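You operate a simulated robot arm through the tools that you are given. There is no shell and no other tool. Be economical: measure what you need, move in short steps, check, and stop when the job is done.

You are at the controls of a simulated two-armed robot. One attempt, no reset.

Task
Take the dish cloth from the oven worktop and lay it out flat on the hob worktop.

Only the result counts: the job must be done as asked and must still hold three seconds after the hand-in. Knocking over, shifting, dropping, spilling or breaking anything else fails it. Flat cloth is picked up by pressing the open fingertips on it (5 to 10 N) and closing them slowly along it; thin cloth reads only 2 to 8 mm in the jaws.

Robot
Two 7-joint arms with two-finger parallel grippers on one trunk, on a base that drives. Base frame: it is fixed to the floor where the robot stands at the start and does not move with it; the origin is under the middle of the robot, x ahead of it, y to its left, z up. Lengths are in cm, angles in rad, forces in N, time in s.
The left shoulder is at the start at [2, 13.8, 129.8], the right one opposite. With the tool pointing down near the work surface each hand reaches from about 10 to 48 cm from the robot's upright axis, wherever it stands, measured 20 degrees to its own side. Places, roughly: hob worktop [60, -60, 90]. Payload 1.57 kg a hand.
Tool frame (each hand has its own): the origin (TCP) lies between the finger pads and is the grasp point; the fingertips stand 3 cm ahead of it; z points along the fingers, y is the line along which they close. The gripper opens to 8 cm. The fingers are 1.7 cm wide and 1.2 cm thick; the gripper's body (4 by 8.2 cm) begins 8 cm behind the TCP.
Orientation is told as [roll, pitch, yaw] about the base's x, y, z axes, in that order, counted from this pose: with the fingers straight down and closing along the base's y, the tool's x points along the base's -x, its y along +y and its z along -z.

Tools
- The arms move only by the tool send_rows. It takes "left_motion", "right_motion" or both (then of equal length, played together; a hand with none holds still); each is a list of rows, each an object of numbers (a shift or turn left out is 0, a gripper value left out holds the last): "dx", "dy", "dz": the shift along the tool's x, y, z in cm; "rx", "ry", "rz": the turn, a rotation vector about the tool's x, y, z in rad. In form: [{"dx": .., "dy": .., "dz": .., "rx": .., "ry": .., "rz": ..}, ...]. A call has 1 to 20 rows; each row shifts and turns the commanded pose from where the row before left it, along the tool's axes as they then stand. "left_jaw" and "right_jaw" are, for a hand that has rows, the opening, from 0 (shut) to 1 (fully open), set as the call begins (left out, the last holds). A row lasts 0.2 s, in which the tool goes at most 5 cm and 0.15 rad; a call with a longer step from one row to the next is refused whole, and so is a gripper value outside its range. A pose out of reach is approached as far as the arm can. The call stops where the force on the tool passes 40 N (or 10 N more than at its start, if that is more) or the arm is blocked; 0.2 s more then pass. Each finger travels about 4.5 cm/s and halts on what it meets, pressing with about 39 N; the grip force reading is that of the motor and also rises with nothing between the fingers. The clock runs only during rows and for 0.2 s after the last one: add rows that do not move to give the fingers time. It gives the time, the measured TCP pose, the force on the tool (base axes), the opening and the grip force at its end, in the units of the frame above (readings bear some noise), with the torque about the TCP (base axes, N m) and any sound that the robot's microphone picked up.
- Cameras (640 x 400 px; columns grow to the right, rows downward): "scene" is now at [18.61, -3.85, 117.3]; the picture's right is [-0.44, -0.90, 0.00], its down [-0.52, 0.26, -0.82] and it looks along [0.73, -0.36, -0.58] (base axes); focal length 214 px, centre (320, 200). "left" rides on the left gripper at [7.2, 0.7, -12.2] in its tool frame; the picture's right is [-0.09, 1.00, 0.00], its down [-0.84, -0.08, -0.54] and it looks along [-0.54, -0.05, 0.84] (tool axes); focal length 238 px, centre (320, 200). "right" rides on the right gripper at [7.2, -0.7, -12.2] in its tool frame; the picture's right is [0.09, 1.00, 0.00], its down [-0.84, 0.08, -0.54] and it looks along [-0.54, 0.05, 0.84] (tool axes); focal length 238 px, centre (320, 200). There is no depth. A picture from a camera that has moved, and an enlarged one, comes with that camera's place and axes in the base frame and with its lens. The place of the scene camera against the robot may be out by one fixed shift of up to 1.2 cm in any direction.
- snapshot(camera): a new picture of that camera. The clock stands still meanwhile.
- raise_lower(by): slides the trunk up (or, below 0, down) by that many cm; the arms and the scene camera ride with it, the base frame stays. It gives what a move gives, with no picture.
- roll_base(legs): drives the robot by 1 to 6 legs, each [ahead, left, turn to the left] in cm, cm and rad, along the robot's own axes; the way and the turn of a leg run together, so that a leg with both is an arc; at most 150 cm and 3.142 rad a leg. The arms and the cameras ride along, it lands a little off, and it stops where it bumps. It gives what a move gives.
- turn_head(pan, tilt): turns the head with the scene camera to pan (to the left, within 1.047 rad either way) and tilt (down, from -0.506 to 1.204), counted from straight ahead of the robot. It gives what a move gives.
- inspect(camera, box): a new picture of the part [left, top, right, bottom] of that camera's present view, enlarged. The clock stands still meanwhile.
- finish_job(): hands the job in; it is judged then, once.

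Work in short steps. Places have to be worked out from the pictures, the camera data and where the tool is seen: move nearer, look again, correct. Check each grasp and each placing, and mend what went wrong. You have 120 turns and 88 pictures in all, those below and enlarged ones among them. Open the grippers and draw the arms clear of the work before you hand the job in, unless the task says otherwise; then end with one line.

The tools are called as a command line: name --argument value ..., lists and objects as JSON in quotes. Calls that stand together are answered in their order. send_rows: Moves the arms, as the interface text tells. Its arguments: {"type":"object","properties":{"left_motion":{"type":"array"},"left_jaw":{"type":"number"},"right_motion":{"type":"array"},"right_jaw":{"type":"number"}},"required":[]} The other tools are called the same way: raise_lower (by) slides the trunk up or down; roll_base (legs) drives the base; turn_head (pan, tilt) turns the head that bears the scene camera; snapshot (camera) takes a picture; inspect (camera, box) takes an enlarged picture of a part of a camera's view; finish_job () hands the job in.

At the start:

```text
time_s: 0.0
left_position: [23.24, -1.24, 121.17]
left_tool_rot: [0.008, 0.169, 0.012]
left_wrist_force: [64.5, -13.4, -14.4]
left_moment: [2.14, 8.5, 1.27]
left_grip_width: 7.99
left_gripper_force: 0.1
right_position: [16.82, -28.28, 113.78]
right_tool_rot: [-0.033, 0.257, 0.029]
right_wrist_force: [-0.3, 1.0, -1.0]
right_moment: [-0.01, 0.01, 0.0]
right_grip_width: 8.0
right_gripper_force: 0.1
trunk travel left (down, up): [-67.3, 56.7]
robot x, y, heading: [-0.04, 0.06, 0.004]
head pan, tilt: [-0.461, 0.616]
```

scene: 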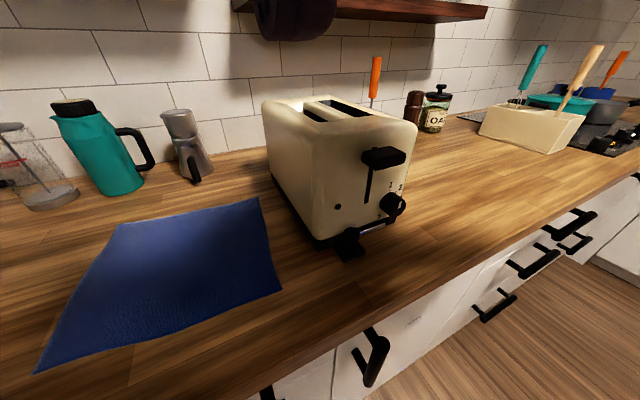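
right: 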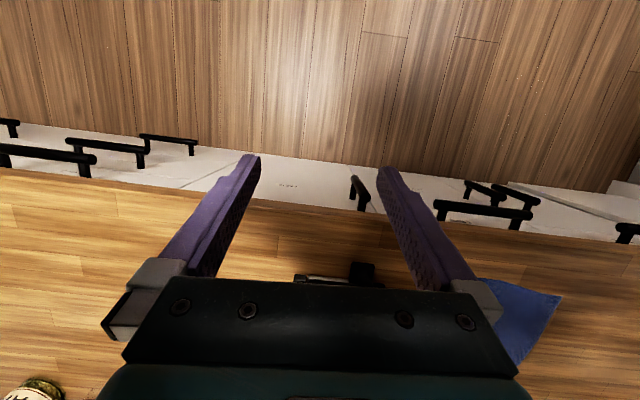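
left: 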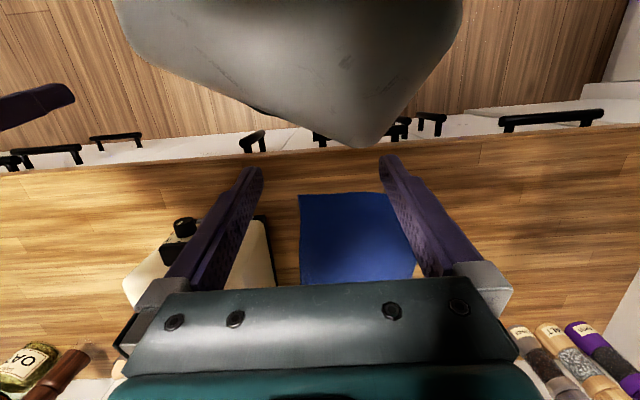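

The left hand reads 64 N along +x at the start, so it is probably pressed against the head. The cloth looks to span about x 37..61, y -8..18 on the oven worktop. I ease the left hand forward and to the left, away from the head.

send_rows --left_motion '[{"dx": -2}, {"dx": -2, "dy": 1}, {"dx": -2, "dy": 3}, {"dy": 4}, {"dy": 4}, {}]'

snapshot --camera "scene"

```text
time_s: 1.4
left_position: [28.42, 10.5, 118.59]
left_tool_rot: [0.027, 0.225, -0.003]
left_wrist_force: [0.3, -0.1, -0.1]
left_moment: [0.0, -0.01, -0.01]
left_grip_width: 8.0
left_gripper_force: 0.1
right_position: [16.61, -28.42, 113.76]
right_tool_rot: [-0.03, 0.261, 0.032]
right_wrist_force: [-0.1, 0.3, -0.4]
right_moment: [-0.03, -0.04, 0.0]
right_grip_width: 8.0
right_gripper_force: 0.1
trunk travel left (down, up): [-67.3, 56.7]
robot x, y, heading: [-0.06, -0.04, -0.003]
head pan, tilt: [-0.461, 0.616]
```

```text
84 pictures are left
camera scene: at [18.61, -3.85, 117.3], right [-0.44, -0.9, 0.0], down [-0.52, 0.26, -0.82], along [0.73, -0.36, -0.58], focal length 214 px, centre (320, 200)
```

scene: 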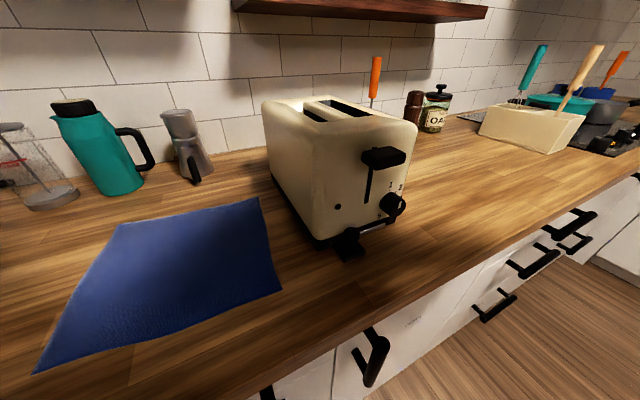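

The left hand is free of contact now. Next I look toward the hob worktop, and at the cloth from the left hand.

turn_head --pan -1.0 --tilt 0.5

snapshot --camera "scene"

snapshot --camera "left"

```text
time_s: 2.4
left_position: [28.34, 10.68, 118.63]
left_tool_rot: [0.026, 0.223, 0.003]
left_wrist_force: [0.4, -0.6, -0.4]
left_moment: [0.02, -0.02, 0.03]
left_grip_width: 8.03
left_gripper_force: 0.0
right_position: [16.72, -28.32, 113.69]
right_tool_rot: [-0.032, 0.261, 0.029]
right_wrist_force: [0.0, 0.1, 0.3]
right_moment: [-0.01, 0.03, -0.03]
right_grip_width: 7.97
right_gripper_force: 0.1
trunk travel left (down, up): [-67.3, 56.7]
robot x, y, heading: [0.19, -0.07, -0.002]
head pan, tilt: [-1.0, 0.499]
```

```text
83 pictures are left
camera scene: at [15.66, -7.6, 118.35], right [-0.84, -0.54, 0.0], down [-0.26, 0.4, -0.88], along [0.47, -0.74, -0.48], focal length 214 px, centre (320, 200)
```

scene: 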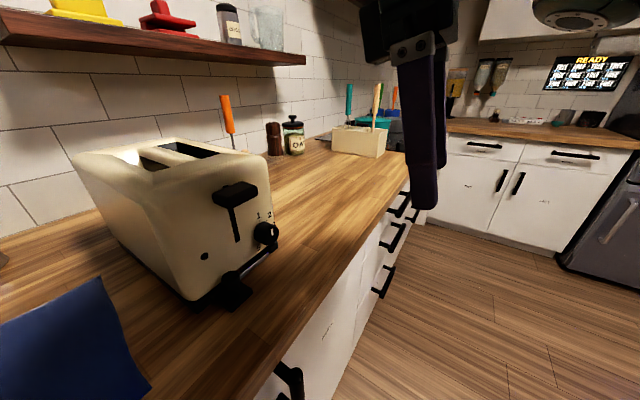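

```text
82 pictures are left
camera left: at [24.06, 10.97, 132.29], right [0.09, 1.0, 0.01], down [0.94, -0.09, 0.34], along [0.34, -0.03, -0.94], focal length 238 px, centre (320, 200)
```

left: 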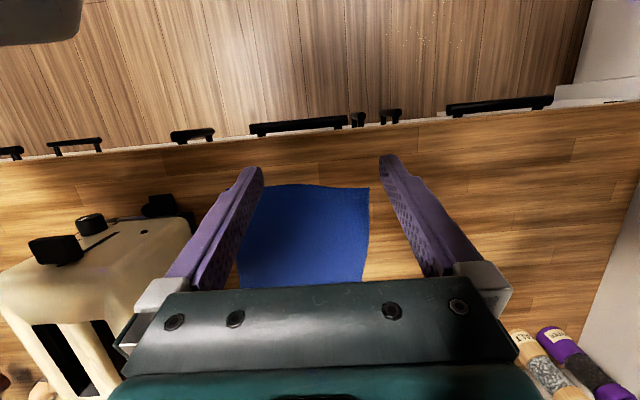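

Both cameras agree on a worktop height of about 90, with the near cloth corners at about (38,19) and (36,-6.5). I drive 6 cm to the left to centre on the cloth and turn the head toward it.

roll_base --legs '[[0, 6, 0]]'

turn_head --pan 0.0 --tilt 0.8

snapshot --camera "scene"

```text
time_s: 3.3
left_position: [28.51, 16.66, 118.46]
left_tool_rot: [0.026, 0.223, 0.007]
left_wrist_force: [0.2, -1.0, -0.1]
left_moment: [-0.01, 0.02, 0.02]
left_grip_width: 8.03
left_gripper_force: 0.0
right_position: [16.77, -22.47, 113.76]
right_tool_rot: [-0.031, 0.262, 0.031]
right_wrist_force: [-0.6, -0.1, 0.4]
right_moment: [-0.01, 0.01, 0.02]
right_grip_width: 8.04
right_gripper_force: 0.0
trunk travel left (down, up): [-67.3, 56.7]
robot x, y, heading: [0.12, 5.69, -0.001]
head pan, tilt: [-1.0, 0.499]
```

```text
time_s: 4.6
left_position: [28.45, 16.42, 118.59]
left_tool_rot: [0.027, 0.226, 0.008]
left_wrist_force: [0.2, -0.3, -0.1]
left_moment: [-0.02, 0.0, 0.01]
left_grip_width: 8.03
left_gripper_force: 0.2
right_position: [16.85, -22.38, 113.66]
right_tool_rot: [-0.03, 0.263, 0.031]
right_wrist_force: [0.8, 0.3, -0.5]
right_moment: [-0.03, 0.01, 0.01]
right_grip_width: 7.97
right_gripper_force: 0.1
trunk travel left (down, up): [-67.3, 56.7]
robot x, y, heading: [0.07, 6.01, -0.0]
head pan, tilt: [0.0, 0.799]
```

```text
81 pictures are left
camera scene: at [18.8, 5.96, 115.76], right [0.0, -1.0, 0.0], down [-0.72, 0.0, -0.7], along [0.7, 0.0, -0.72], focal length 214 px, centre (320, 200)
```

scene: 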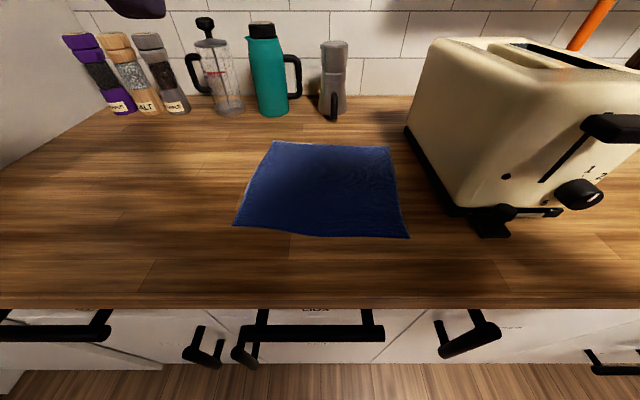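

From this view I put the near corners at D (38.6,19.0) and C (36.2,-6.7). I set both tools vertical, half open, and bring them above points just inside those corners.

send_rows --left_motion '[{"ry": -0.113, "rx": 0.027, "rz": 0.008}, {"ry": -0.113}, {"dx": -1.57, "dy": -0.11, "dz": 1.95}, {"dx": -1.57, "dy": -0.11, "dz": 1.95}, {"dx": -1.57, "dy": -0.11, "dz": 1.95}, {"dx": -1.57, "dy": -0.11, "dz": 1.95}, {"dx": -1.57, "dy": -0.11, "dz": 1.95}, {"dx": -1.57, "dy": -0.11, "dz": 1.95}, {"dx": -1.57, "dy": -0.11, "dz": 1.95}, {"dx": -1.57, "dy": -0.11, "dz": 1.95}, {}]' --right_motion '[{"ry": -0.131, "rx": -0.03, "rz": 0.031}, {"ry": -0.131}, {"dx": -2.75, "dy": 2.4, "dz": 1.34}, {"dx": -2.75, "dy": 2.4, "dz": 1.34}, {"dx": -2.75, "dy": 2.4, "dz": 1.34}, {"dx": -2.75, "dy": 2.4, "dz": 1.34}, {"dx": -2.75, "dy": 2.4, "dz": 1.34}, {"dx": -2.75, "dy": 2.4, "dz": 1.34}, {"dx": -2.75, "dy": 2.4, "dz": 1.34}, {"dx": -2.75, "dy": 2.4, "dz": 1.34}, {}]' --left_jaw 0.5 --right_jaw 0.5

snapshot --camera "scene"

```text
time_s: 7.0
left_position: [41.08, 15.58, 102.93]
left_tool_rot: [-0.004, -0.003, -0.003]
left_wrist_force: [0.3, -0.9, -0.4]
left_moment: [0.02, 0.0, -0.02]
left_grip_width: 4.0
left_gripper_force: 0.1
right_position: [40.13, -3.93, 103.4]
right_tool_rot: [-0.005, -0.002, 0.004]
right_wrist_force: [0.1, 0.0, -0.1]
right_moment: [0.02, 0.02, 0.01]
right_grip_width: 4.02
right_gripper_force: 0.1
right hand out of reach, approached as far as the arm can: row 2
trunk travel left (down, up): [-67.3, 56.7]
robot x, y, heading: [-0.04, 6.09, 0.001]
head pan, tilt: [0.0, 0.799]
```

```text
80 pictures are left
camera scene: at [18.8, 5.97, 115.76], right [0.0, -1.0, 0.0], down [-0.72, 0.0, -0.7], along [0.7, 0.0, -0.72], focal length 214 px, centre (320, 200)
```

scene: 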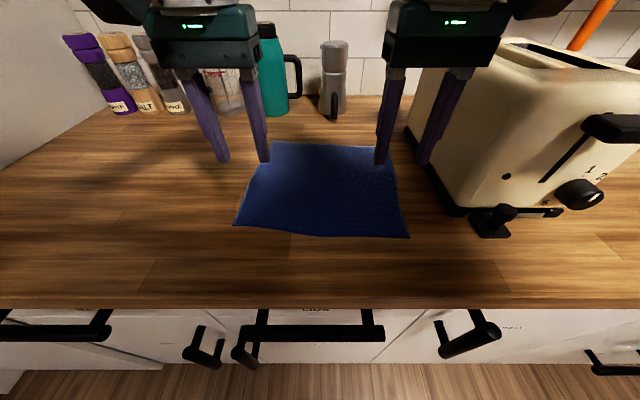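

The tip positions in the picture match the readings, so the camera offset is negligible. I lower both hands to about 1 cm above the surface and correct the right hand's position.

send_rows --left_motion '[{"dz": 2.2}, {"dz": 2.2}, {"dz": 2.2}, {"dz": 2.2}, {}]' --right_motion '[{"dx": 0.6, "dy": 0.35, "dz": 2.35}, {"dx": 0.6, "dy": 0.35, "dz": 2.35}, {"dz": 2.3}, {"dz": 2.3}, {}]'

snapshot --camera "scene"

```text
time_s: 8.2
left_position: [41.17, 15.48, 94.22]
left_tool_rot: [-0.003, -0.004, -0.004]
left_wrist_force: [-0.1, 0.8, 0.2]
left_moment: [0.02, 0.03, 0.02]
left_grip_width: 4.0
left_gripper_force: 0.0
right_position: [38.89, -3.35, 94.14]
right_tool_rot: [-0.006, -0.003, 0.005]
right_wrist_force: [-5.4, -0.8, 23.1]
right_moment: [0.36, 0.29, 0.09]
right_grip_width: 3.95
right_gripper_force: 0.0
trunk travel left (down, up): [-67.3, 56.7]
robot x, y, heading: [0.04, 5.68, 0.005]
head pan, tilt: [0.0, 0.799]
```

```text
79 pictures are left
camera scene: at [18.84, 5.92, 115.82], right [0.0, -1.0, 0.0], down [-0.72, 0.0, -0.7], along [0.7, 0.0, -0.72], focal length 214 px, centre (320, 200)
```

scene: 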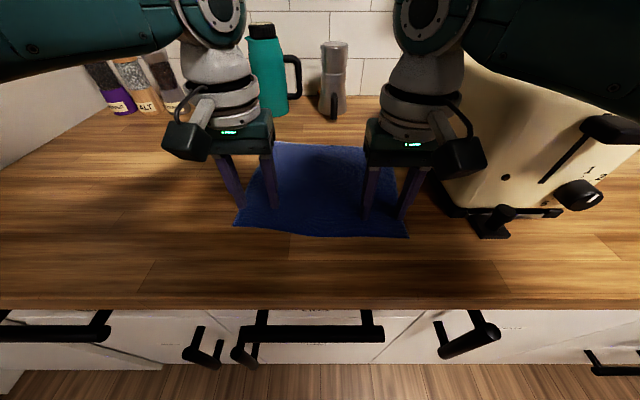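

The right hand is already pressing with 23 N at z 94.1, so the surface is at about 91. I ease the right hand up slightly and lower the left a little.

send_rows --left_motion '[{"dz": 0.15}, {}]' --right_motion '[{"dz": -0.15}, {}]'

```text
time_s: 8.8
left_position: [41.13, 15.56, 94.19]
left_tool_rot: [-0.004, -0.003, -0.003]
left_wrist_force: [-2.6, -0.8, 11.2]
left_moment: [0.25, 0.1, 0.05]
left_grip_width: 3.93
left_gripper_force: 0.1
right_position: [38.85, -3.35, 94.24]
right_tool_rot: [-0.006, -0.002, 0.002]
right_wrist_force: [-1.6, -0.1, 11.0]
right_moment: [0.17, 0.1, 0.07]
right_grip_width: 3.95
right_gripper_force: 0.1
trunk travel left (down, up): [-67.3, 56.7]
robot x, y, heading: [-0.51, 5.77, -0.001]
head pan, tilt: [0.0, 0.799]
```

Both hands press with about 11 N; I relieve them a touch and begin closing in small steps.

send_rows --left_motion '[{"dz": -0.03}, {}]' --right_motion '[{"dz": -0.03}, {}]' --left_jaw 0.4 --right_jaw 0.4

send_rows --left_motion '[{}, {}]' --right_motion '[{}, {}]' --left_jaw 0.3 --right_jaw 0.3

inspect --camera "scene" --box '[200, 120, 440, 270]'

```text
time_s: 9.4
left_position: [41.26, 15.56, 94.25]
left_tool_rot: [-0.003, -0.006, -0.003]
left_wrist_force: [2.2, 2.3, 9.4]
left_moment: [0.22, -0.04, -0.03]
left_grip_width: 3.23
left_gripper_force: 0.1
right_position: [38.98, -3.34, 94.15]
right_tool_rot: [-0.007, 0.0, 0.003]
right_wrist_force: [0.2, 0.9, 2.5]
right_moment: [0.05, 0.01, 0.03]
right_grip_width: 3.25
right_gripper_force: 0.8
trunk travel left (down, up): [-67.3, 56.7]
robot x, y, heading: [-0.17, 5.81, -0.004]
head pan, tilt: [0.0, 0.799]
```

```text
time_s: 10.0
left_position: [41.19, 15.69, 94.1]
left_tool_rot: [-0.002, -0.003, -0.003]
left_wrist_force: [0.4, 1.3, 12.4]
left_moment: [0.27, 0.01, 0.02]
left_grip_width: 2.51
left_gripper_force: 0.6
right_position: [39.06, -3.28, 94.11]
right_tool_rot: [-0.006, -0.001, 0.003]
right_wrist_force: [-0.8, 0.5, 0.3]
right_moment: [0.0, 0.01, -0.03]
right_grip_width: 2.41
right_gripper_force: 0.1
trunk travel left (down, up): [-67.3, 56.7]
robot x, y, heading: [0.06, 5.96, -0.002]
head pan, tilt: [0.0, 0.799]
```

```text
2.67 times, centred on (320, 195) of scene
camera zoom: at [18.89, 6.01, 115.78], right [0.0, -1.0, 0.0], down [-0.72, 0.0, -0.7], along [0.7, 0.0, -0.72], focal length 572 px, centre (320, 213)
```

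zoom: 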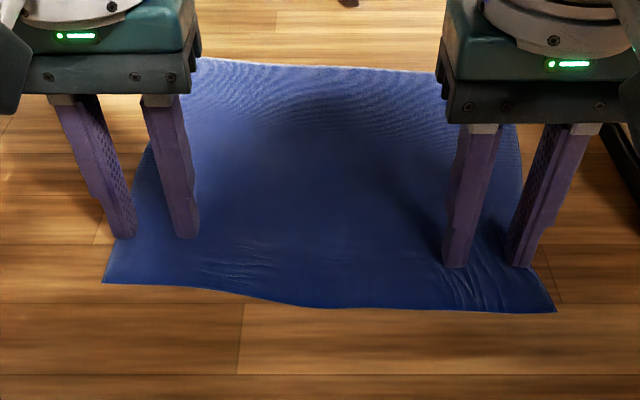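

The right hand has lost its pressing force and the left outer finger sits right at the cloth edge. I press the right hand down and close it further, while the left lifts, reopens and shifts 2 cm inward.

send_rows --left_motion '[{"dz": -0.6}, {"dy": -2.0}, {}, {"dz": 0.4}, {}]' --right_motion '[{"dz": 0.1}, {"dz": 0.06}, {}, {}, {}]' --left_jaw 0.5 --right_jaw 0.28

```text
time_s: 11.2
left_position: [40.98, 13.49, 94.35]
left_tool_rot: [-0.003, -0.003, -0.001]
left_wrist_force: [0.4, -0.2, 0.0]
left_moment: [0.0, 0.05, 0.05]
left_grip_width: 4.0
left_gripper_force: 0.1
right_position: [39.13, -3.36, 94.21]
right_tool_rot: [-0.005, -0.002, 0.003]
right_wrist_force: [-1.6, -1.1, 17.0]
right_moment: [0.1, 0.11, -0.02]
right_grip_width: 2.18
right_gripper_force: 0.0
trunk travel left (down, up): [-67.3, 56.7]
robot x, y, heading: [-0.01, 5.81, 0.002]
head pan, tilt: [0.0, 0.799]
```

The right hand is at 17 N, a little high; I ease it slightly and close on, while the left comes down to contact.

send_rows --left_motion '[{"dz": 0.15}, {"dz": 0.08}, {}]' --right_motion '[{"dz": -0.04}, {}, {}]' --right_jaw 0.2

send_rows --right_motion '[{}, {}]' --right_jaw 0.12

inspect --camera "scene" --box '[200, 120, 440, 270]'

```text
time_s: 12.0
left_position: [41.34, 13.62, 94.18]
left_tool_rot: [-0.003, -0.003, -0.004]
left_wrist_force: [-2.5, -0.1, 8.4]
left_moment: [0.26, 0.04, 0.08]
left_grip_width: 4.05
left_gripper_force: 0.6
right_position: [39.09, -3.27, 94.11]
right_tool_rot: [-0.006, -0.003, 0.004]
right_wrist_force: [0.9, 0.8, 10.5]
right_moment: [0.07, 0.03, -0.02]
right_grip_width: 1.68
right_gripper_force: 0.0
trunk travel left (down, up): [-67.3, 56.7]
robot x, y, heading: [0.23, 5.81, -0.003]
head pan, tilt: [0.0, 0.799]
```

```text
time_s: 12.6
left_position: [41.14, 13.57, 94.15]
left_tool_rot: [-0.003, -0.004, -0.003]
left_wrist_force: [-2.8, 0.6, 12.5]
left_moment: [0.39, 0.14, 0.09]
left_grip_width: 4.04
left_gripper_force: 0.1
right_position: [39.01, -3.47, 94.24]
right_tool_rot: [-0.006, -0.003, 0.001]
right_wrist_force: [-1.1, -1.2, 11.9]
right_moment: [-0.03, 0.03, -0.01]
right_grip_width: 0.99
right_gripper_force: 0.1
trunk travel left (down, up): [-67.3, 56.7]
robot x, y, heading: [-0.25, 5.63, -0.002]
head pan, tilt: [0.0, 0.799]
```

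```text
2.67 times, centred on (320, 195) of scene
camera zoom: at [18.89, 5.96, 115.8], right [0.0, -1.0, 0.0], down [-0.72, 0.0, -0.7], along [0.7, 0.0, -0.72], focal length 572 px, centre (320, 213)
```

zoom: 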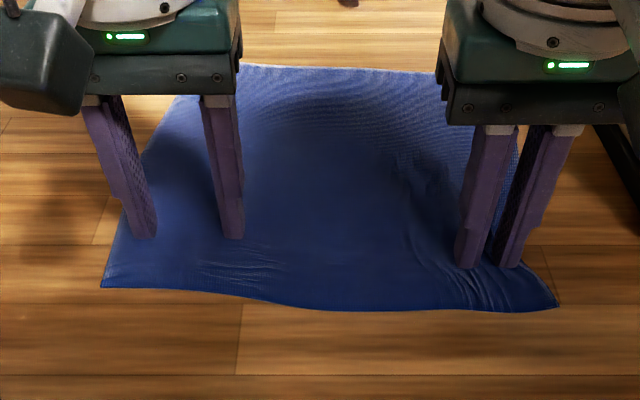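

The right hand is nearly closed on a pinch of cloth. I close it fully and begin closing the left.

send_rows --left_motion '[{}, {}]' --right_motion '[{}, {}]' --left_jaw 0.4 --right_jaw 0.0

send_rows --left_motion '[{"dz": 0.03}, {}]' --left_jaw 0.3

send_rows --left_motion '[{}, {}]' --left_jaw 0.2

```text
time_s: 13.2
left_position: [41.3, 13.69, 94.11]
left_tool_rot: [-0.003, -0.003, -0.003]
left_wrist_force: [0.2, 1.4, 12.9]
left_moment: [0.35, 0.02, -0.03]
left_grip_width: 3.25
left_gripper_force: 0.7
right_position: [39.11, -3.38, 94.26]
right_tool_rot: [-0.008, -0.001, 0.003]
right_wrist_force: [1.0, -1.1, 9.5]
right_moment: [-0.06, 0.05, -0.02]
right_grip_width: 0.0
right_gripper_force: 21.4
trunk travel left (down, up): [-67.3, 56.7]
robot x, y, heading: [-0.1, 5.8, -0.002]
head pan, tilt: [0.0, 0.799]
```

```text
time_s: 13.8
left_position: [41.24, 13.53, 94.14]
left_tool_rot: [-0.003, -0.006, -0.004]
left_wrist_force: [0.4, -0.7, 15.9]
left_moment: [0.31, 0.03, -0.04]
left_grip_width: 2.43
left_gripper_force: 0.4
right_position: [39.01, -3.35, 94.08]
right_tool_rot: [-0.007, 0.0, 0.004]
right_wrist_force: [0.0, -0.9, 6.5]
right_moment: [-0.04, 0.02, 0.03]
right_grip_width: 0.02
right_gripper_force: 20.9
trunk travel left (down, up): [-67.3, 56.7]
robot x, y, heading: [-0.16, 5.93, -0.001]
head pan, tilt: [0.0, 0.799]
```

```text
time_s: 14.4
left_position: [41.3, 13.73, 94.19]
left_tool_rot: [-0.001, -0.006, -0.004]
left_wrist_force: [0.1, 2.8, 18.1]
left_moment: [0.3, -0.01, -0.02]
left_grip_width: 1.67
left_gripper_force: 0.1
right_position: [38.99, -3.39, 94.21]
right_tool_rot: [-0.008, -0.002, 0.003]
right_wrist_force: [0.1, -0.4, 5.3]
right_moment: [-0.06, 0.0, -0.01]
right_grip_width: 0.0
right_gripper_force: 21.2
trunk travel left (down, up): [-67.3, 56.7]
robot x, y, heading: [0.07, 5.99, -0.0]
head pan, tilt: [0.0, 0.799]
```

The right hand closed to 0.0, so it missed. I finish the left with slightly less pressure and slowly.

send_rows --left_motion '[{"dz": -0.05}, {}]' --left_jaw 0.1

send_rows --left_motion '[{}, {}, {}]' --left_jaw 0.0

inspect --camera "scene" --box '[200, 120, 440, 270]'

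```text
time_s: 15.0
left_position: [41.28, 13.66, 94.25]
left_tool_rot: [-0.002, -0.003, -0.004]
left_wrist_force: [2.4, 1.7, 12.5]
left_moment: [0.18, -0.02, -0.01]
left_grip_width: 0.88
left_gripper_force: 0.3
right_position: [39.03, -3.31, 94.1]
right_tool_rot: [-0.009, -0.003, 0.005]
right_wrist_force: [-0.4, -0.3, 5.6]
right_moment: [-0.03, 0.03, -0.02]
right_grip_width: 0.0
right_gripper_force: 20.9
trunk travel left (down, up): [-67.3, 56.7]
robot x, y, heading: [0.41, 6.02, 0.002]
head pan, tilt: [0.0, 0.799]
```

```text
time_s: 15.8
left_position: [41.19, 13.66, 94.18]
left_tool_rot: [-0.001, -0.003, -0.005]
left_wrist_force: [-1.1, 3.2, 11.1]
left_moment: [0.16, 0.02, 0.0]
left_grip_width: 0.0
left_gripper_force: 21.5
right_position: [39.09, -3.35, 94.15]
right_tool_rot: [-0.006, -0.002, 0.004]
right_wrist_force: [0.7, -0.7, 6.8]
right_moment: [-0.02, -0.01, -0.02]
right_grip_width: 0.0
right_gripper_force: 20.8
trunk travel left (down, up): [-67.3, 56.7]
robot x, y, heading: [-0.03, 5.86, -0.003]
head pan, tilt: [0.0, 0.799]
```

```text
2.67 times, centred on (320, 195) of scene
camera zoom: at [18.91, 6.0, 115.79], right [0.0, -1.0, 0.0], down [-0.72, 0.0, -0.7], along [0.7, 0.0, -0.72], focal length 572 px, centre (320, 213)
```

zoom: 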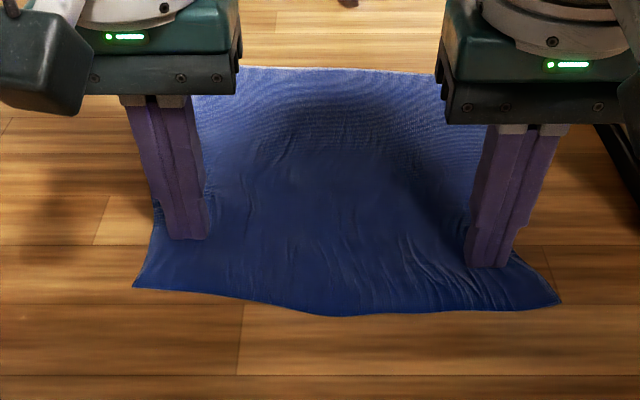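

Both jaws read 0. I lift both 3 cm to see whether any cloth is held.

send_rows --left_motion '[{"dz": -1}, {"dz": -1}, {"dz": -1}, {}]' --right_motion '[{"dz": -1}, {"dz": -1}, {"dz": -1}, {}]'

inspect --camera "scene" --box '[200, 120, 440, 270]'

```text
time_s: 16.8
left_position: [41.02, 13.66, 97.0]
left_tool_rot: [-0.002, -0.003, -0.003]
left_wrist_force: [-0.3, -0.2, 0.1]
left_moment: [0.04, -0.02, 0.01]
left_grip_width: 0.01
left_gripper_force: 21.2
right_position: [39.02, -3.38, 97.01]
right_tool_rot: [-0.007, -0.002, 0.004]
right_wrist_force: [1.0, -0.3, -0.1]
right_moment: [-0.01, 0.01, -0.02]
right_grip_width: 0.0
right_gripper_force: 21.8
trunk travel left (down, up): [-67.3, 56.7]
robot x, y, heading: [-0.39, 5.79, 0.002]
head pan, tilt: [0.0, 0.799]
```

```text
2.67 times, centred on (320, 195) of scene
camera zoom: at [18.8, 5.96, 115.76], right [0.0, -1.0, 0.0], down [-0.72, 0.0, -0.7], along [0.7, 0.0, -0.72], focal length 572 px, centre (320, 213)
```

zoom: 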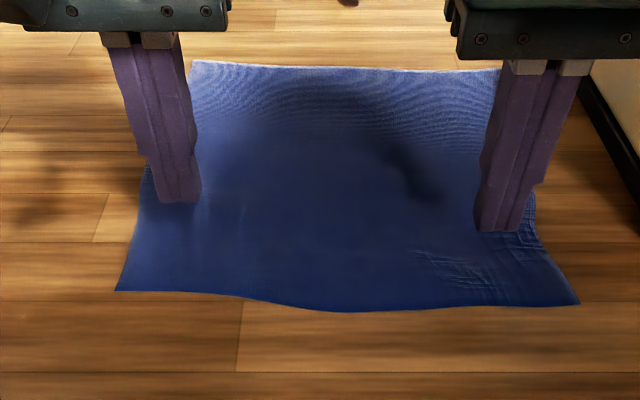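

Neither hand holds anything, and the cloth has sprung back nearly flat. I retry with the jaws fully open, set further inward, since a longer span should buckle into a fold more easily.

send_rows --left_motion '[{"dy": -1.4}, {}, {}, {}, {"dz": 1.5}, {"dz": 1.3}, {"dz": 0.15}, {}]' --right_motion '[{"dy": 2.2}, {}, {}, {}, {"dz": 1.5}, {"dz": 1.3}, {"dz": 0.15}, {}]' --left_jaw 1.0 --right_jaw 1.0

inspect --camera "scene" --box '[200, 120, 440, 270]'

```text
time_s: 18.6
left_position: [41.08, 12.29, 94.11]
left_tool_rot: [-0.002, -0.002, -0.005]
left_wrist_force: [-1.3, -0.2, 5.7]
left_moment: [0.23, 0.04, 0.06]
left_grip_width: 8.0
left_gripper_force: 0.1
right_position: [38.96, -1.13, 94.21]
right_tool_rot: [-0.006, -0.003, 0.005]
right_wrist_force: [-0.9, -0.2, 6.2]
right_moment: [0.19, 0.08, 0.06]
right_grip_width: 7.99
right_gripper_force: 0.0
trunk travel left (down, up): [-67.3, 56.7]
robot x, y, heading: [-0.14, 5.98, 0.002]
head pan, tilt: [0.0, 0.799]
```

```text
2.67 times, centred on (320, 195) of scene
camera zoom: at [18.82, 5.97, 115.79], right [0.0, -1.0, 0.0], down [-0.72, 0.0, -0.7], along [0.7, 0.0, -0.72], focal length 572 px, centre (320, 213)
```

zoom: 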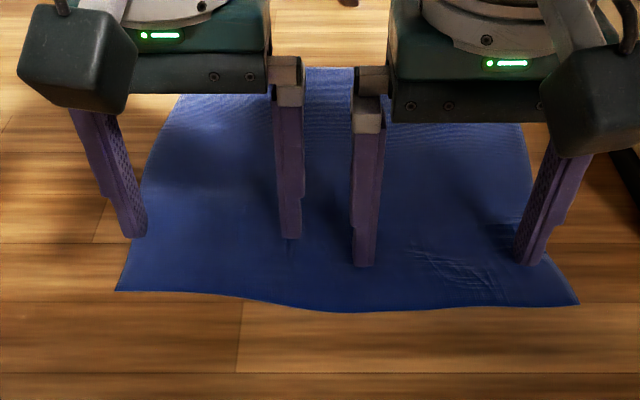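

The torque readings show nearly all force on the +y finger of each hand (0.2 Nm over 6 N is 3 to 4 cm), so the tools are slightly rolled. I correct the roll to share the load over both fingers.

send_rows --left_motion '[{"rx": -0.008, "dz": 0.03}, {}]' --right_motion '[{"rx": -0.007, "dz": 0.03}, {}]'

```text
time_s: 19.2
left_position: [41.08, 12.2, 94.31]
left_tool_rot: [0.006, -0.003, -0.004]
left_wrist_force: [-3.0, 0.6, 9.7]
left_moment: [-0.19, 0.04, -0.02]
left_grip_width: 8.0
left_gripper_force: 0.0
right_position: [39.08, -1.12, 94.17]
right_tool_rot: [0.0, -0.002, 0.003]
right_wrist_force: [-3.4, -0.3, 13.8]
right_moment: [-0.46, 0.1, -0.1]
right_grip_width: 8.0
right_gripper_force: 0.1
trunk travel left (down, up): [-67.3, 56.7]
robot x, y, heading: [-0.15, 6.03, -0.0]
head pan, tilt: [0.0, 0.799]
```

Slightly overcorrected, so I back off part of it.

send_rows --left_motion '[{"rx": 0.003}, {}, {}]' --right_motion '[{"rx": 0.004, "dz": -0.02}, {}, {}]'

```text
time_s: 20.0
left_position: [41.17, 12.22, 94.22]
left_tool_rot: [0.002, -0.004, -0.002]
left_wrist_force: [-3.5, -1.3, 11.0]
left_moment: [0.03, 0.04, -0.02]
left_grip_width: 8.0
left_gripper_force: 0.0
right_position: [39.01, -1.18, 94.14]
right_tool_rot: [-0.003, -0.001, 0.004]
right_wrist_force: [-2.5, 0.5, 15.0]
right_moment: [0.13, 0.07, -0.02]
right_grip_width: 7.99
right_gripper_force: 0.1
trunk travel left (down, up): [-67.3, 56.7]
robot x, y, heading: [-0.18, 5.91, 0.001]
head pan, tilt: [0.0, 0.799]
```

Now both hands are balanced. I relieve the right a bit and close in steps.

send_rows --left_motion '[{"dz": -0.01}, {}]' --right_motion '[{"rx": -0.001, "dz": -0.05}, {}]' --left_jaw 0.9 --right_jaw 0.9

send_rows --left_motion '[{}, {}]' --right_motion '[{}, {}]' --left_jaw 0.8 --right_jaw 0.8

send_rows --left_motion '[{}, {}]' --right_motion '[{}, {}]' --left_jaw 0.7 --right_jaw 0.7

inspect --camera "scene" --box '[200, 120, 440, 270]'

```text
time_s: 20.6
left_position: [41.13, 12.1, 94.04]
left_tool_rot: [0.003, -0.003, -0.004]
left_wrist_force: [0.6, -0.7, 6.0]
left_moment: [0.04, -0.04, -0.06]
left_grip_width: 7.19
left_gripper_force: 0.0
right_position: [39.07, -1.19, 94.22]
right_tool_rot: [-0.003, -0.002, 0.001]
right_wrist_force: [2.3, 1.7, 4.6]
right_moment: [0.06, -0.07, -0.04]
right_grip_width: 7.22
right_gripper_force: 0.2
trunk travel left (down, up): [-67.3, 56.7]
robot x, y, heading: [-0.07, 5.68, -0.005]
head pan, tilt: [0.0, 0.799]
```

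```text
time_s: 21.2
left_position: [41.22, 12.18, 94.17]
left_tool_rot: [0.001, -0.002, -0.003]
left_wrist_force: [0.6, -1.9, 6.5]
left_moment: [0.1, -0.01, -0.05]
left_grip_width: 6.32
left_gripper_force: 0.0
right_position: [39.05, -1.08, 94.22]
right_tool_rot: [-0.004, -0.003, 0.005]
right_wrist_force: [-0.2, 0.4, 4.0]
right_moment: [-0.03, 0.01, 0.01]
right_grip_width: 6.34
right_gripper_force: 0.1
trunk travel left (down, up): [-67.3, 56.7]
robot x, y, heading: [-0.07, 6.01, 0.002]
head pan, tilt: [0.0, 0.799]
```

```text
time_s: 21.8
left_position: [41.21, 12.22, 94.22]
left_tool_rot: [0.001, -0.004, -0.004]
left_wrist_force: [0.0, -2.3, 7.6]
left_moment: [0.06, 0.04, -0.05]
left_grip_width: 5.59
left_gripper_force: 0.0
right_position: [39.0, -1.06, 94.17]
right_tool_rot: [-0.002, -0.003, 0.004]
right_wrist_force: [1.8, 2.5, 2.8]
right_moment: [0.05, -0.01, -0.01]
right_grip_width: 5.71
right_gripper_force: 0.5
trunk travel left (down, up): [-67.3, 56.7]
robot x, y, heading: [0.06, 6.2, 0.002]
head pan, tilt: [0.0, 0.799]
```

```text
2.67 times, centred on (320, 195) of scene
camera zoom: at [18.86, 5.97, 115.78], right [0.0, -1.0, 0.0], down [-0.72, 0.0, -0.7], along [0.7, 0.0, -0.72], focal length 572 px, centre (320, 213)
```

zoom: 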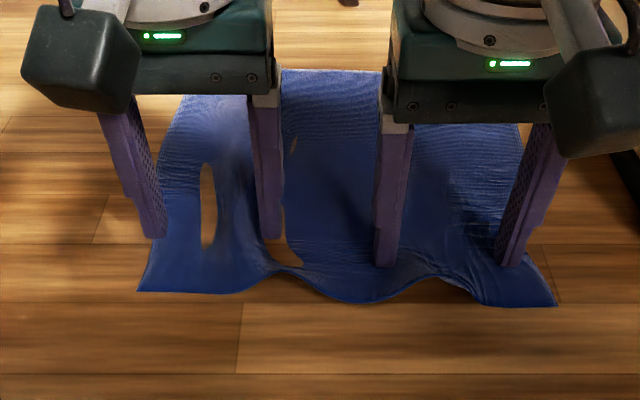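

Folds are forming between the fingers of both hands. I continue, with a bit more press on the right.

send_rows --left_motion '[{}, {}]' --right_motion '[{"dz": 0.05}, {}]' --left_jaw 0.6 --right_jaw 0.6

send_rows --left_motion '[{}, {}]' --right_motion '[{}, {}]' --left_jaw 0.5 --right_jaw 0.5

send_rows --left_motion '[{}, {}]' --right_motion '[{}, {}]' --left_jaw 0.4 --right_jaw 0.4

inspect --camera "scene" --box '[200, 120, 440, 270]'

```text
time_s: 22.4
left_position: [41.18, 12.19, 94.27]
left_tool_rot: [0.003, -0.004, -0.002]
left_wrist_force: [-0.5, -0.4, 7.2]
left_moment: [0.0, 0.05, 0.04]
left_grip_width: 4.76
left_gripper_force: 0.1
right_position: [38.98, -1.22, 94.19]
right_tool_rot: [-0.003, -0.002, 0.005]
right_wrist_force: [-0.1, -0.3, 6.0]
right_moment: [0.02, 0.03, -0.01]
right_grip_width: 4.78
right_gripper_force: 0.1
trunk travel left (down, up): [-67.3, 56.7]
robot x, y, heading: [-0.25, 5.61, 0.0]
head pan, tilt: [0.0, 0.799]
```

```text
time_s: 23.0
left_position: [41.15, 12.18, 94.15]
left_tool_rot: [0.002, -0.004, -0.003]
left_wrist_force: [0.2, -0.7, 6.5]
left_moment: [0.05, 0.02, 0.0]
left_grip_width: 3.95
left_gripper_force: 0.0
right_position: [39.01, -1.13, 94.17]
right_tool_rot: [-0.002, -0.003, 0.003]
right_wrist_force: [-0.1, 0.5, 7.5]
right_moment: [-0.03, 0.0, 0.0]
right_grip_width: 3.96
right_gripper_force: 0.1
trunk travel left (down, up): [-67.3, 56.7]
robot x, y, heading: [-0.25, 6.0, 0.0]
head pan, tilt: [0.0, 0.799]
```

```text
time_s: 23.6
left_position: [41.25, 12.17, 94.2]
left_tool_rot: [0.002, -0.002, -0.003]
left_wrist_force: [-0.5, -0.9, 5.5]
left_moment: [0.01, -0.01, 0.01]
left_grip_width: 3.22
left_gripper_force: 0.1
right_position: [39.1, -1.2, 94.17]
right_tool_rot: [-0.003, -0.002, 0.005]
right_wrist_force: [0.7, 0.4, 7.3]
right_moment: [0.04, -0.04, 0.02]
right_grip_width: 3.17
right_gripper_force: 0.0
trunk travel left (down, up): [-67.3, 56.7]
robot x, y, heading: [0.09, 6.0, -0.002]
head pan, tilt: [0.0, 0.799]
```

```text
2.67 times, centred on (320, 195) of scene
camera zoom: at [18.88, 5.95, 115.78], right [0.0, -1.0, 0.0], down [-0.72, 0.0, -0.7], along [0.7, 0.0, -0.72], focal length 572 px, centre (320, 213)
```

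zoom: 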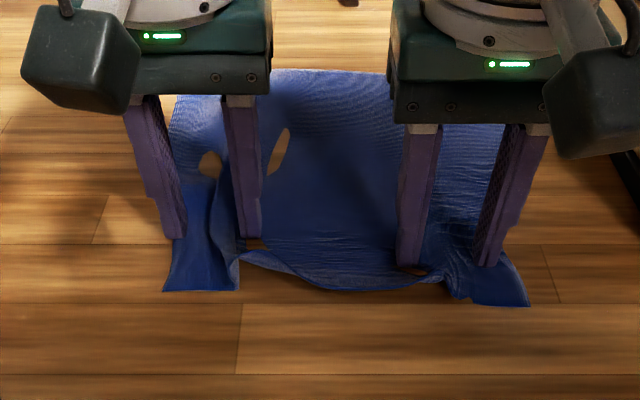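

Good: real folds stand between the fingers. I close on.

send_rows --left_motion '[{"dz": 0.02}, {}]' --right_motion '[{}, {}]' --left_jaw 0.3 --right_jaw 0.3

send_rows --left_motion '[{}, {}]' --right_motion '[{}, {}]' --left_jaw 0.2 --right_jaw 0.2

send_rows --left_motion '[{}, {}]' --right_motion '[{}, {}]' --left_jaw 0.1 --right_jaw 0.1

send_rows --left_motion '[{}, {}, {}]' --right_motion '[{}, {}, {}]' --left_jaw 0.0 --right_jaw 0.0

inspect --camera "scene" --box '[200, 120, 440, 270]'

```text
time_s: 24.2
left_position: [41.23, 12.14, 94.26]
left_tool_rot: [0.001, -0.005, -0.005]
left_wrist_force: [-0.9, -1.6, 6.8]
left_moment: [-0.07, -0.01, 0.03]
left_grip_width: 2.47
left_gripper_force: 0.2
right_position: [38.99, -1.13, 94.11]
right_tool_rot: [-0.002, -0.002, 0.002]
right_wrist_force: [0.3, 1.7, 7.0]
right_moment: [0.0, 0.02, -0.02]
right_grip_width: 2.46
right_gripper_force: 0.6
trunk travel left (down, up): [-67.3, 56.7]
robot x, y, heading: [0.52, 5.77, -0.001]
head pan, tilt: [0.0, 0.799]
```

```text
time_s: 24.8
left_position: [41.23, 12.15, 94.28]
left_tool_rot: [0.0, -0.005, -0.002]
left_wrist_force: [0.0, -1.6, 8.6]
left_moment: [-0.02, 0.05, 0.04]
left_grip_width: 1.73
left_gripper_force: 4.9
right_position: [39.12, -1.2, 94.2]
right_tool_rot: [-0.003, -0.002, 0.005]
right_wrist_force: [-0.4, -0.6, 6.4]
right_moment: [-0.04, 0.01, -0.04]
right_grip_width: 1.66
right_gripper_force: 0.5
trunk travel left (down, up): [-67.3, 56.7]
robot x, y, heading: [-0.35, 5.67, -0.0]
head pan, tilt: [0.0, 0.799]
```

```text
time_s: 25.4
left_position: [41.15, 12.11, 94.18]
left_tool_rot: [-0.001, -0.002, -0.002]
left_wrist_force: [-0.9, -4.0, 9.6]
left_moment: [-0.16, 0.07, 0.01]
left_grip_width: 1.13
left_gripper_force: 28.6
right_position: [39.03, -1.12, 94.23]
right_tool_rot: [-0.002, -0.001, 0.002]
right_wrist_force: [1.1, 2.4, 5.3]
right_moment: [0.02, 0.03, -0.05]
right_grip_width: 0.97
right_gripper_force: 3.1
trunk travel left (down, up): [-67.3, 56.7]
robot x, y, heading: [0.14, 6.01, 0.008]
head pan, tilt: [0.0, 0.799]
```

```text
time_s: 26.2
left_position: [41.24, 12.18, 94.17]
left_tool_rot: [-0.001, -0.004, -0.004]
left_wrist_force: [-1.8, -9.8, 9.9]
left_moment: [-0.28, 0.05, 0.1]
left_grip_width: 1.17
left_gripper_force: 29.3
right_position: [39.09, -1.13, 94.14]
right_tool_rot: [0.0, -0.003, 0.003]
right_wrist_force: [1.8, 10.9, 3.7]
right_moment: [0.32, -0.05, -0.12]
right_grip_width: 0.37
right_gripper_force: 25.0
trunk travel left (down, up): [-67.3, 56.7]
robot x, y, heading: [-0.01, 5.94, 0.001]
head pan, tilt: [0.0, 0.799]
```

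```text
2.67 times, centred on (320, 195) of scene
camera zoom: at [18.9, 5.98, 115.79], right [0.0, -1.0, 0.0], down [-0.72, 0.0, -0.7], along [0.7, 0.0, -0.72], focal length 572 px, centre (320, 213)
```

zoom: 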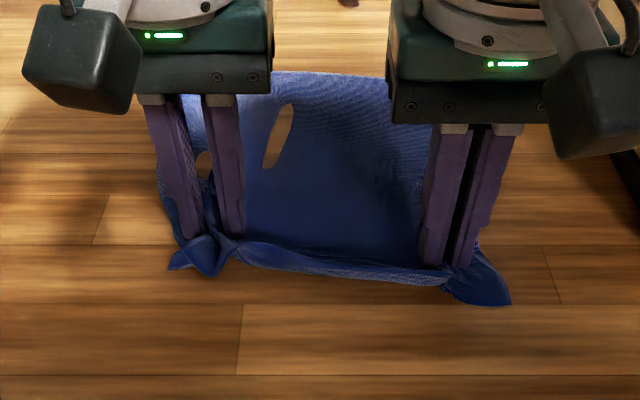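

Both hands now hold cloth (1.2 and 0.4 cm in the jaws). I relax the tension between them slightly and lift gently.

send_rows --left_motion '[{"dy": -0.3, "dz": -0.3}, {"dz": -1}, {"dz": -1.5}, {"dz": -1.5}, {}]' --right_motion '[{"dy": 0.3, "dz": -0.3}, {"dz": -1}, {"dz": -1.5}, {"dz": -1.5}, {}]'

raise_lower --by 12

snapshot --camera "scene"

```text
time_s: 27.4
left_position: [41.07, 11.88, 98.43]
left_tool_rot: [0.002, -0.002, -0.003]
left_wrist_force: [-1.4, -10.6, 0.0]
left_moment: [-0.38, 0.07, 0.16]
left_grip_width: 0.28
left_gripper_force: 24.0
right_position: [38.87, -0.86, 98.32]
right_tool_rot: [-0.002, -0.002, 0.002]
right_wrist_force: [1.8, 10.8, 0.2]
right_moment: [0.3, -0.06, -0.16]
right_grip_width: 0.35
right_gripper_force: 24.5
trunk travel left (down, up): [-67.3, 56.7]
robot x, y, heading: [0.39, 6.3, 0.001]
head pan, tilt: [0.0, 0.799]
```

```text
time_s: 28.9
left_position: [41.03, 11.86, 110.43]
left_tool_rot: [0.001, -0.003, -0.004]
left_wrist_force: [-3.3, -11.7, -0.8]
left_moment: [-0.34, 0.06, 0.11]
left_grip_width: 0.25
left_gripper_force: 23.8
right_position: [38.89, -0.83, 110.46]
right_tool_rot: [-0.003, -0.001, 0.005]
right_wrist_force: [2.2, 10.1, -0.9]
right_moment: [0.36, -0.07, -0.17]
right_grip_width: 0.36
right_gripper_force: 24.8
trunk travel left (down, up): [-79.3, 44.7]
robot x, y, heading: [-0.12, 6.03, 0.004]
head pan, tilt: [0.0, 0.799]
```

```text
70 pictures are left
camera scene: at [18.8, 5.96, 127.76], right [0.0, -1.0, 0.0], down [-0.72, 0.0, -0.7], along [0.7, 0.0, -0.72], focal length 214 px, centre (320, 200)
```

scene: 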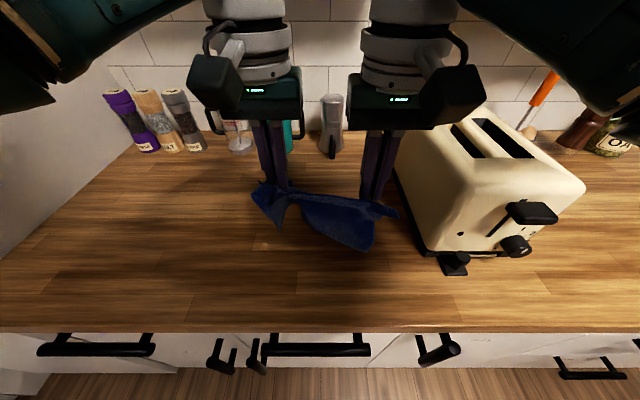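

The cloth is held and hanging freely. I raise further, back off, drive right past the toaster, then look before approaching the hob worktop.

raise_lower --by 22

roll_base --legs '[[-22, 0, 0], [0, -66, 0]]'

snapshot --camera "scene"

```text
time_s: 31.2
left_position: [40.98, 11.91, 132.47]
left_tool_rot: [0.003, -0.003, -0.002]
left_wrist_force: [-1.4, -10.0, -0.2]
left_moment: [-0.32, 0.06, 0.13]
left_grip_width: 0.27
left_gripper_force: 24.2
right_position: [38.86, -0.92, 132.32]
right_tool_rot: [-0.002, -0.002, 0.004]
right_wrist_force: [1.8, 11.8, 0.0]
right_moment: [0.34, -0.07, -0.18]
right_grip_width: 0.36
right_gripper_force: 24.4
trunk travel left (down, up): [-101.3, 22.7]
robot x, y, heading: [0.16, 5.89, -0.002]
head pan, tilt: [0.0, 0.799]
```

```text
time_s: 36.2
left_position: [19.04, -54.52, 132.4]
left_tool_rot: [0.002, -0.001, -0.004]
left_wrist_force: [-2.1, -11.4, -0.1]
left_moment: [-0.31, 0.06, 0.14]
left_grip_width: 0.25
left_gripper_force: 23.5
right_position: [16.86, -67.22, 132.37]
right_tool_rot: [-0.005, -0.001, 0.004]
right_wrist_force: [2.0, 10.7, -0.8]
right_moment: [0.32, -0.06, -0.18]
right_grip_width: 0.34
right_gripper_force: 24.5
trunk travel left (down, up): [-101.3, 22.7]
robot x, y, heading: [-22.14, -60.82, -0.002]
head pan, tilt: [0.0, 0.799]
```

```text
69 pictures are left
camera scene: at [-3.21, -60.49, 149.76], right [0.0, -1.0, 0.0], down [-0.72, 0.0, -0.7], along [0.7, 0.0, -0.72], focal length 214 px, centre (320, 200)
```

scene: 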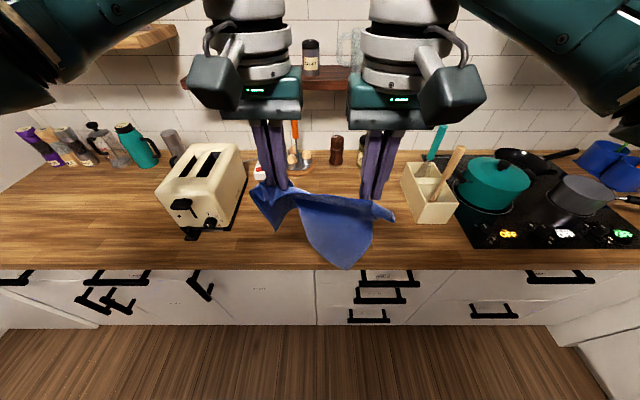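

The free worktop runs between the toaster (y≈-32) and the crock (y≈-93), so the target centre is about y=-62. I drive back to x≈0 and look down to see how close the base may come to the cabinets.

roll_base --legs '[[22, -1, 0]]'

turn_head --pan 0 --tilt 1.2

snapshot --camera "scene"

```text
time_s: 37.9
left_position: [41.11, -55.6, 132.41]
left_tool_rot: [0.001, -0.002, -0.003]
left_wrist_force: [-1.8, -11.4, -0.2]
left_moment: [-0.34, 0.06, 0.11]
left_grip_width: 0.27
left_gripper_force: 24.0
right_position: [38.92, -68.3, 132.4]
right_tool_rot: [-0.002, -0.001, 0.003]
right_wrist_force: [2.7, 10.9, -0.2]
right_moment: [0.34, -0.02, -0.2]
right_grip_width: 0.34
right_gripper_force: 23.8
trunk travel left (down, up): [-101.3, 22.7]
robot x, y, heading: [0.31, -61.81, -0.003]
head pan, tilt: [0.0, 0.799]
```

```text
time_s: 38.8
left_position: [41.01, -55.66, 132.51]
left_tool_rot: [-0.001, -0.002, -0.005]
left_wrist_force: [-1.8, -10.2, 0.0]
left_moment: [-0.33, 0.05, 0.15]
left_grip_width: 0.29
left_gripper_force: 23.8
right_position: [38.93, -68.33, 132.4]
right_tool_rot: [-0.001, -0.002, 0.003]
right_wrist_force: [1.6, 10.0, 0.7]
right_moment: [0.3, -0.06, -0.15]
right_grip_width: 0.3
right_gripper_force: 24.7
trunk travel left (down, up): [-101.3, 22.7]
robot x, y, heading: [0.08, -61.43, 0.005]
head pan, tilt: [0.0, 1.201]
```

```text
68 pictures are left
camera scene: at [16.32, -61.49, 146.99], right [0.0, -1.0, 0.0], down [-0.93, 0.0, -0.36], along [0.36, 0.0, -0.93], focal length 214 px, centre (320, 200)
```

scene: 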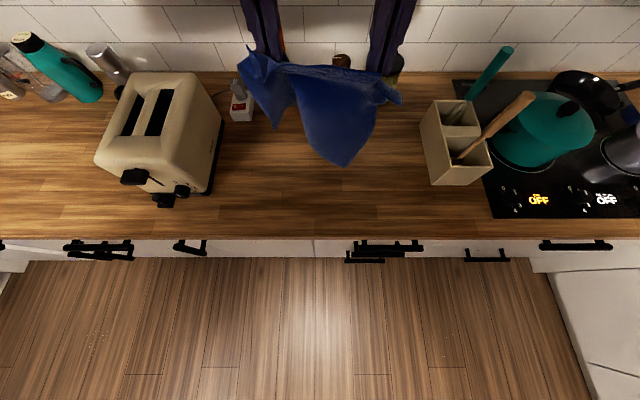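

No base is visible in the way over the floor, so I creep forward 12 cm; it will stop if it bumps. The cloth hangs clear of everything.

roll_base --legs '[[6, 0, 0], [6, 0, 0]]'

turn_head --pan 0 --tilt 0.8

snapshot --camera "scene"

```text
time_s: 40.3
left_position: [52.9, -55.66, 132.39]
left_tool_rot: [0.001, -0.001, -0.003]
left_wrist_force: [-1.7, -10.2, 0.0]
left_moment: [-0.33, 0.1, 0.11]
left_grip_width: 0.27
left_gripper_force: 24.4
right_position: [50.81, -68.28, 132.41]
right_tool_rot: [0.0, -0.002, 0.004]
right_wrist_force: [1.8, 10.5, 0.3]
right_moment: [0.3, -0.03, -0.18]
right_grip_width: 0.33
right_gripper_force: 24.9
trunk travel left (down, up): [-101.3, 22.7]
robot x, y, heading: [11.99, -60.98, -0.0]
head pan, tilt: [0.0, 1.201]
```

```text
time_s: 41.2
left_position: [52.83, -55.55, 132.36]
left_tool_rot: [0.0, -0.002, -0.005]
left_wrist_force: [-3.0, -10.5, 0.7]
left_moment: [-0.3, 0.1, 0.11]
left_grip_width: 0.3
left_gripper_force: 23.8
right_position: [50.79, -68.13, 132.35]
right_tool_rot: [0.0, -0.001, 0.003]
right_wrist_force: [1.5, 9.7, -0.3]
right_moment: [0.31, -0.07, -0.13]
right_grip_width: 0.28
right_gripper_force: 24.1
trunk travel left (down, up): [-101.3, 22.7]
robot x, y, heading: [11.92, -61.39, -0.007]
head pan, tilt: [0.0, 0.799]
```

```text
67 pictures are left
camera scene: at [30.69, -61.49, 149.75], right [0.0, -1.0, 0.0], down [-0.72, 0.0, -0.7], along [0.7, 0.0, -0.72], focal length 214 px, centre (320, 200)
```

scene: 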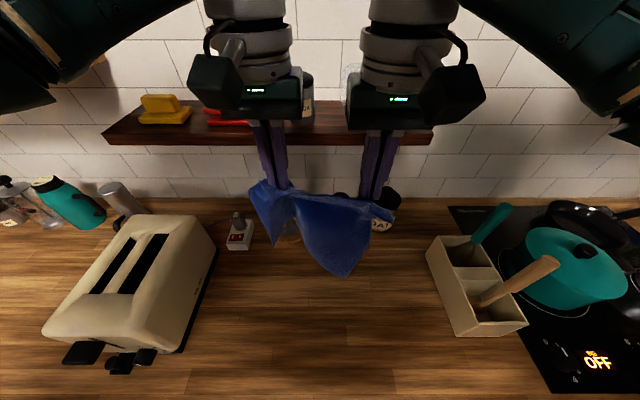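

No bump, and two-view triangulation puts the shelf edge at about x 68.5, z 127, clear of the hands. I go 4 cm further forward and lower until the cloth's bottom nears the worktop.

roll_base --legs '[[4, 0, 0]]'

raise_lower --by -15

snapshot --camera "scene"

```text
time_s: 42.0
left_position: [56.86, -55.57, 132.4]
left_tool_rot: [0.0, -0.001, -0.003]
left_wrist_force: [-2.7, -10.2, -0.2]
left_moment: [-0.36, 0.07, 0.12]
left_grip_width: 0.28
left_gripper_force: 23.8
right_position: [54.76, -68.29, 132.38]
right_tool_rot: [-0.002, 0.0, 0.003]
right_wrist_force: [2.6, 10.3, 0.4]
right_moment: [0.3, -0.08, -0.16]
right_grip_width: 0.31
right_gripper_force: 24.2
trunk travel left (down, up): [-101.3, 22.7]
robot x, y, heading: [15.52, -61.15, -0.003]
head pan, tilt: [0.0, 0.799]
```

```text
time_s: 43.8
left_position: [56.87, -55.6, 117.37]
left_tool_rot: [0.0, -0.002, -0.003]
left_wrist_force: [-2.1, -11.1, -0.3]
left_moment: [-0.33, 0.06, 0.17]
left_grip_width: 0.28
left_gripper_force: 24.0
right_position: [54.63, -68.4, 117.34]
right_tool_rot: [0.001, -0.002, 0.003]
right_wrist_force: [2.4, 9.9, -0.4]
right_moment: [0.29, -0.08, -0.17]
right_grip_width: 0.26
right_gripper_force: 24.2
trunk travel left (down, up): [-86.3, 37.7]
robot x, y, heading: [15.83, -61.81, 0.001]
head pan, tilt: [0.0, 0.799]
```

```text
66 pictures are left
camera scene: at [34.66, -61.49, 134.76], right [0.0, -1.0, 0.0], down [-0.72, 0.0, -0.7], along [0.7, 0.0, -0.72], focal length 214 px, centre (320, 200)
```

scene: 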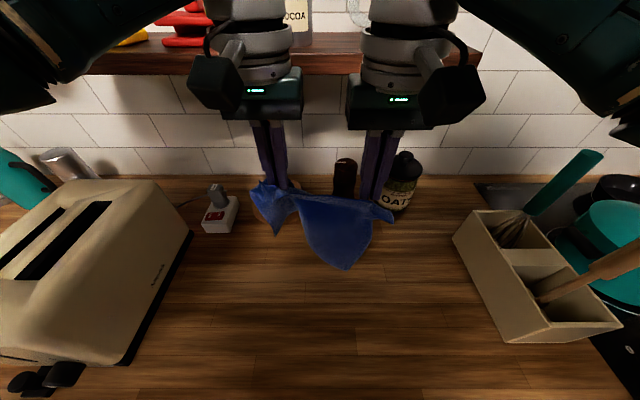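

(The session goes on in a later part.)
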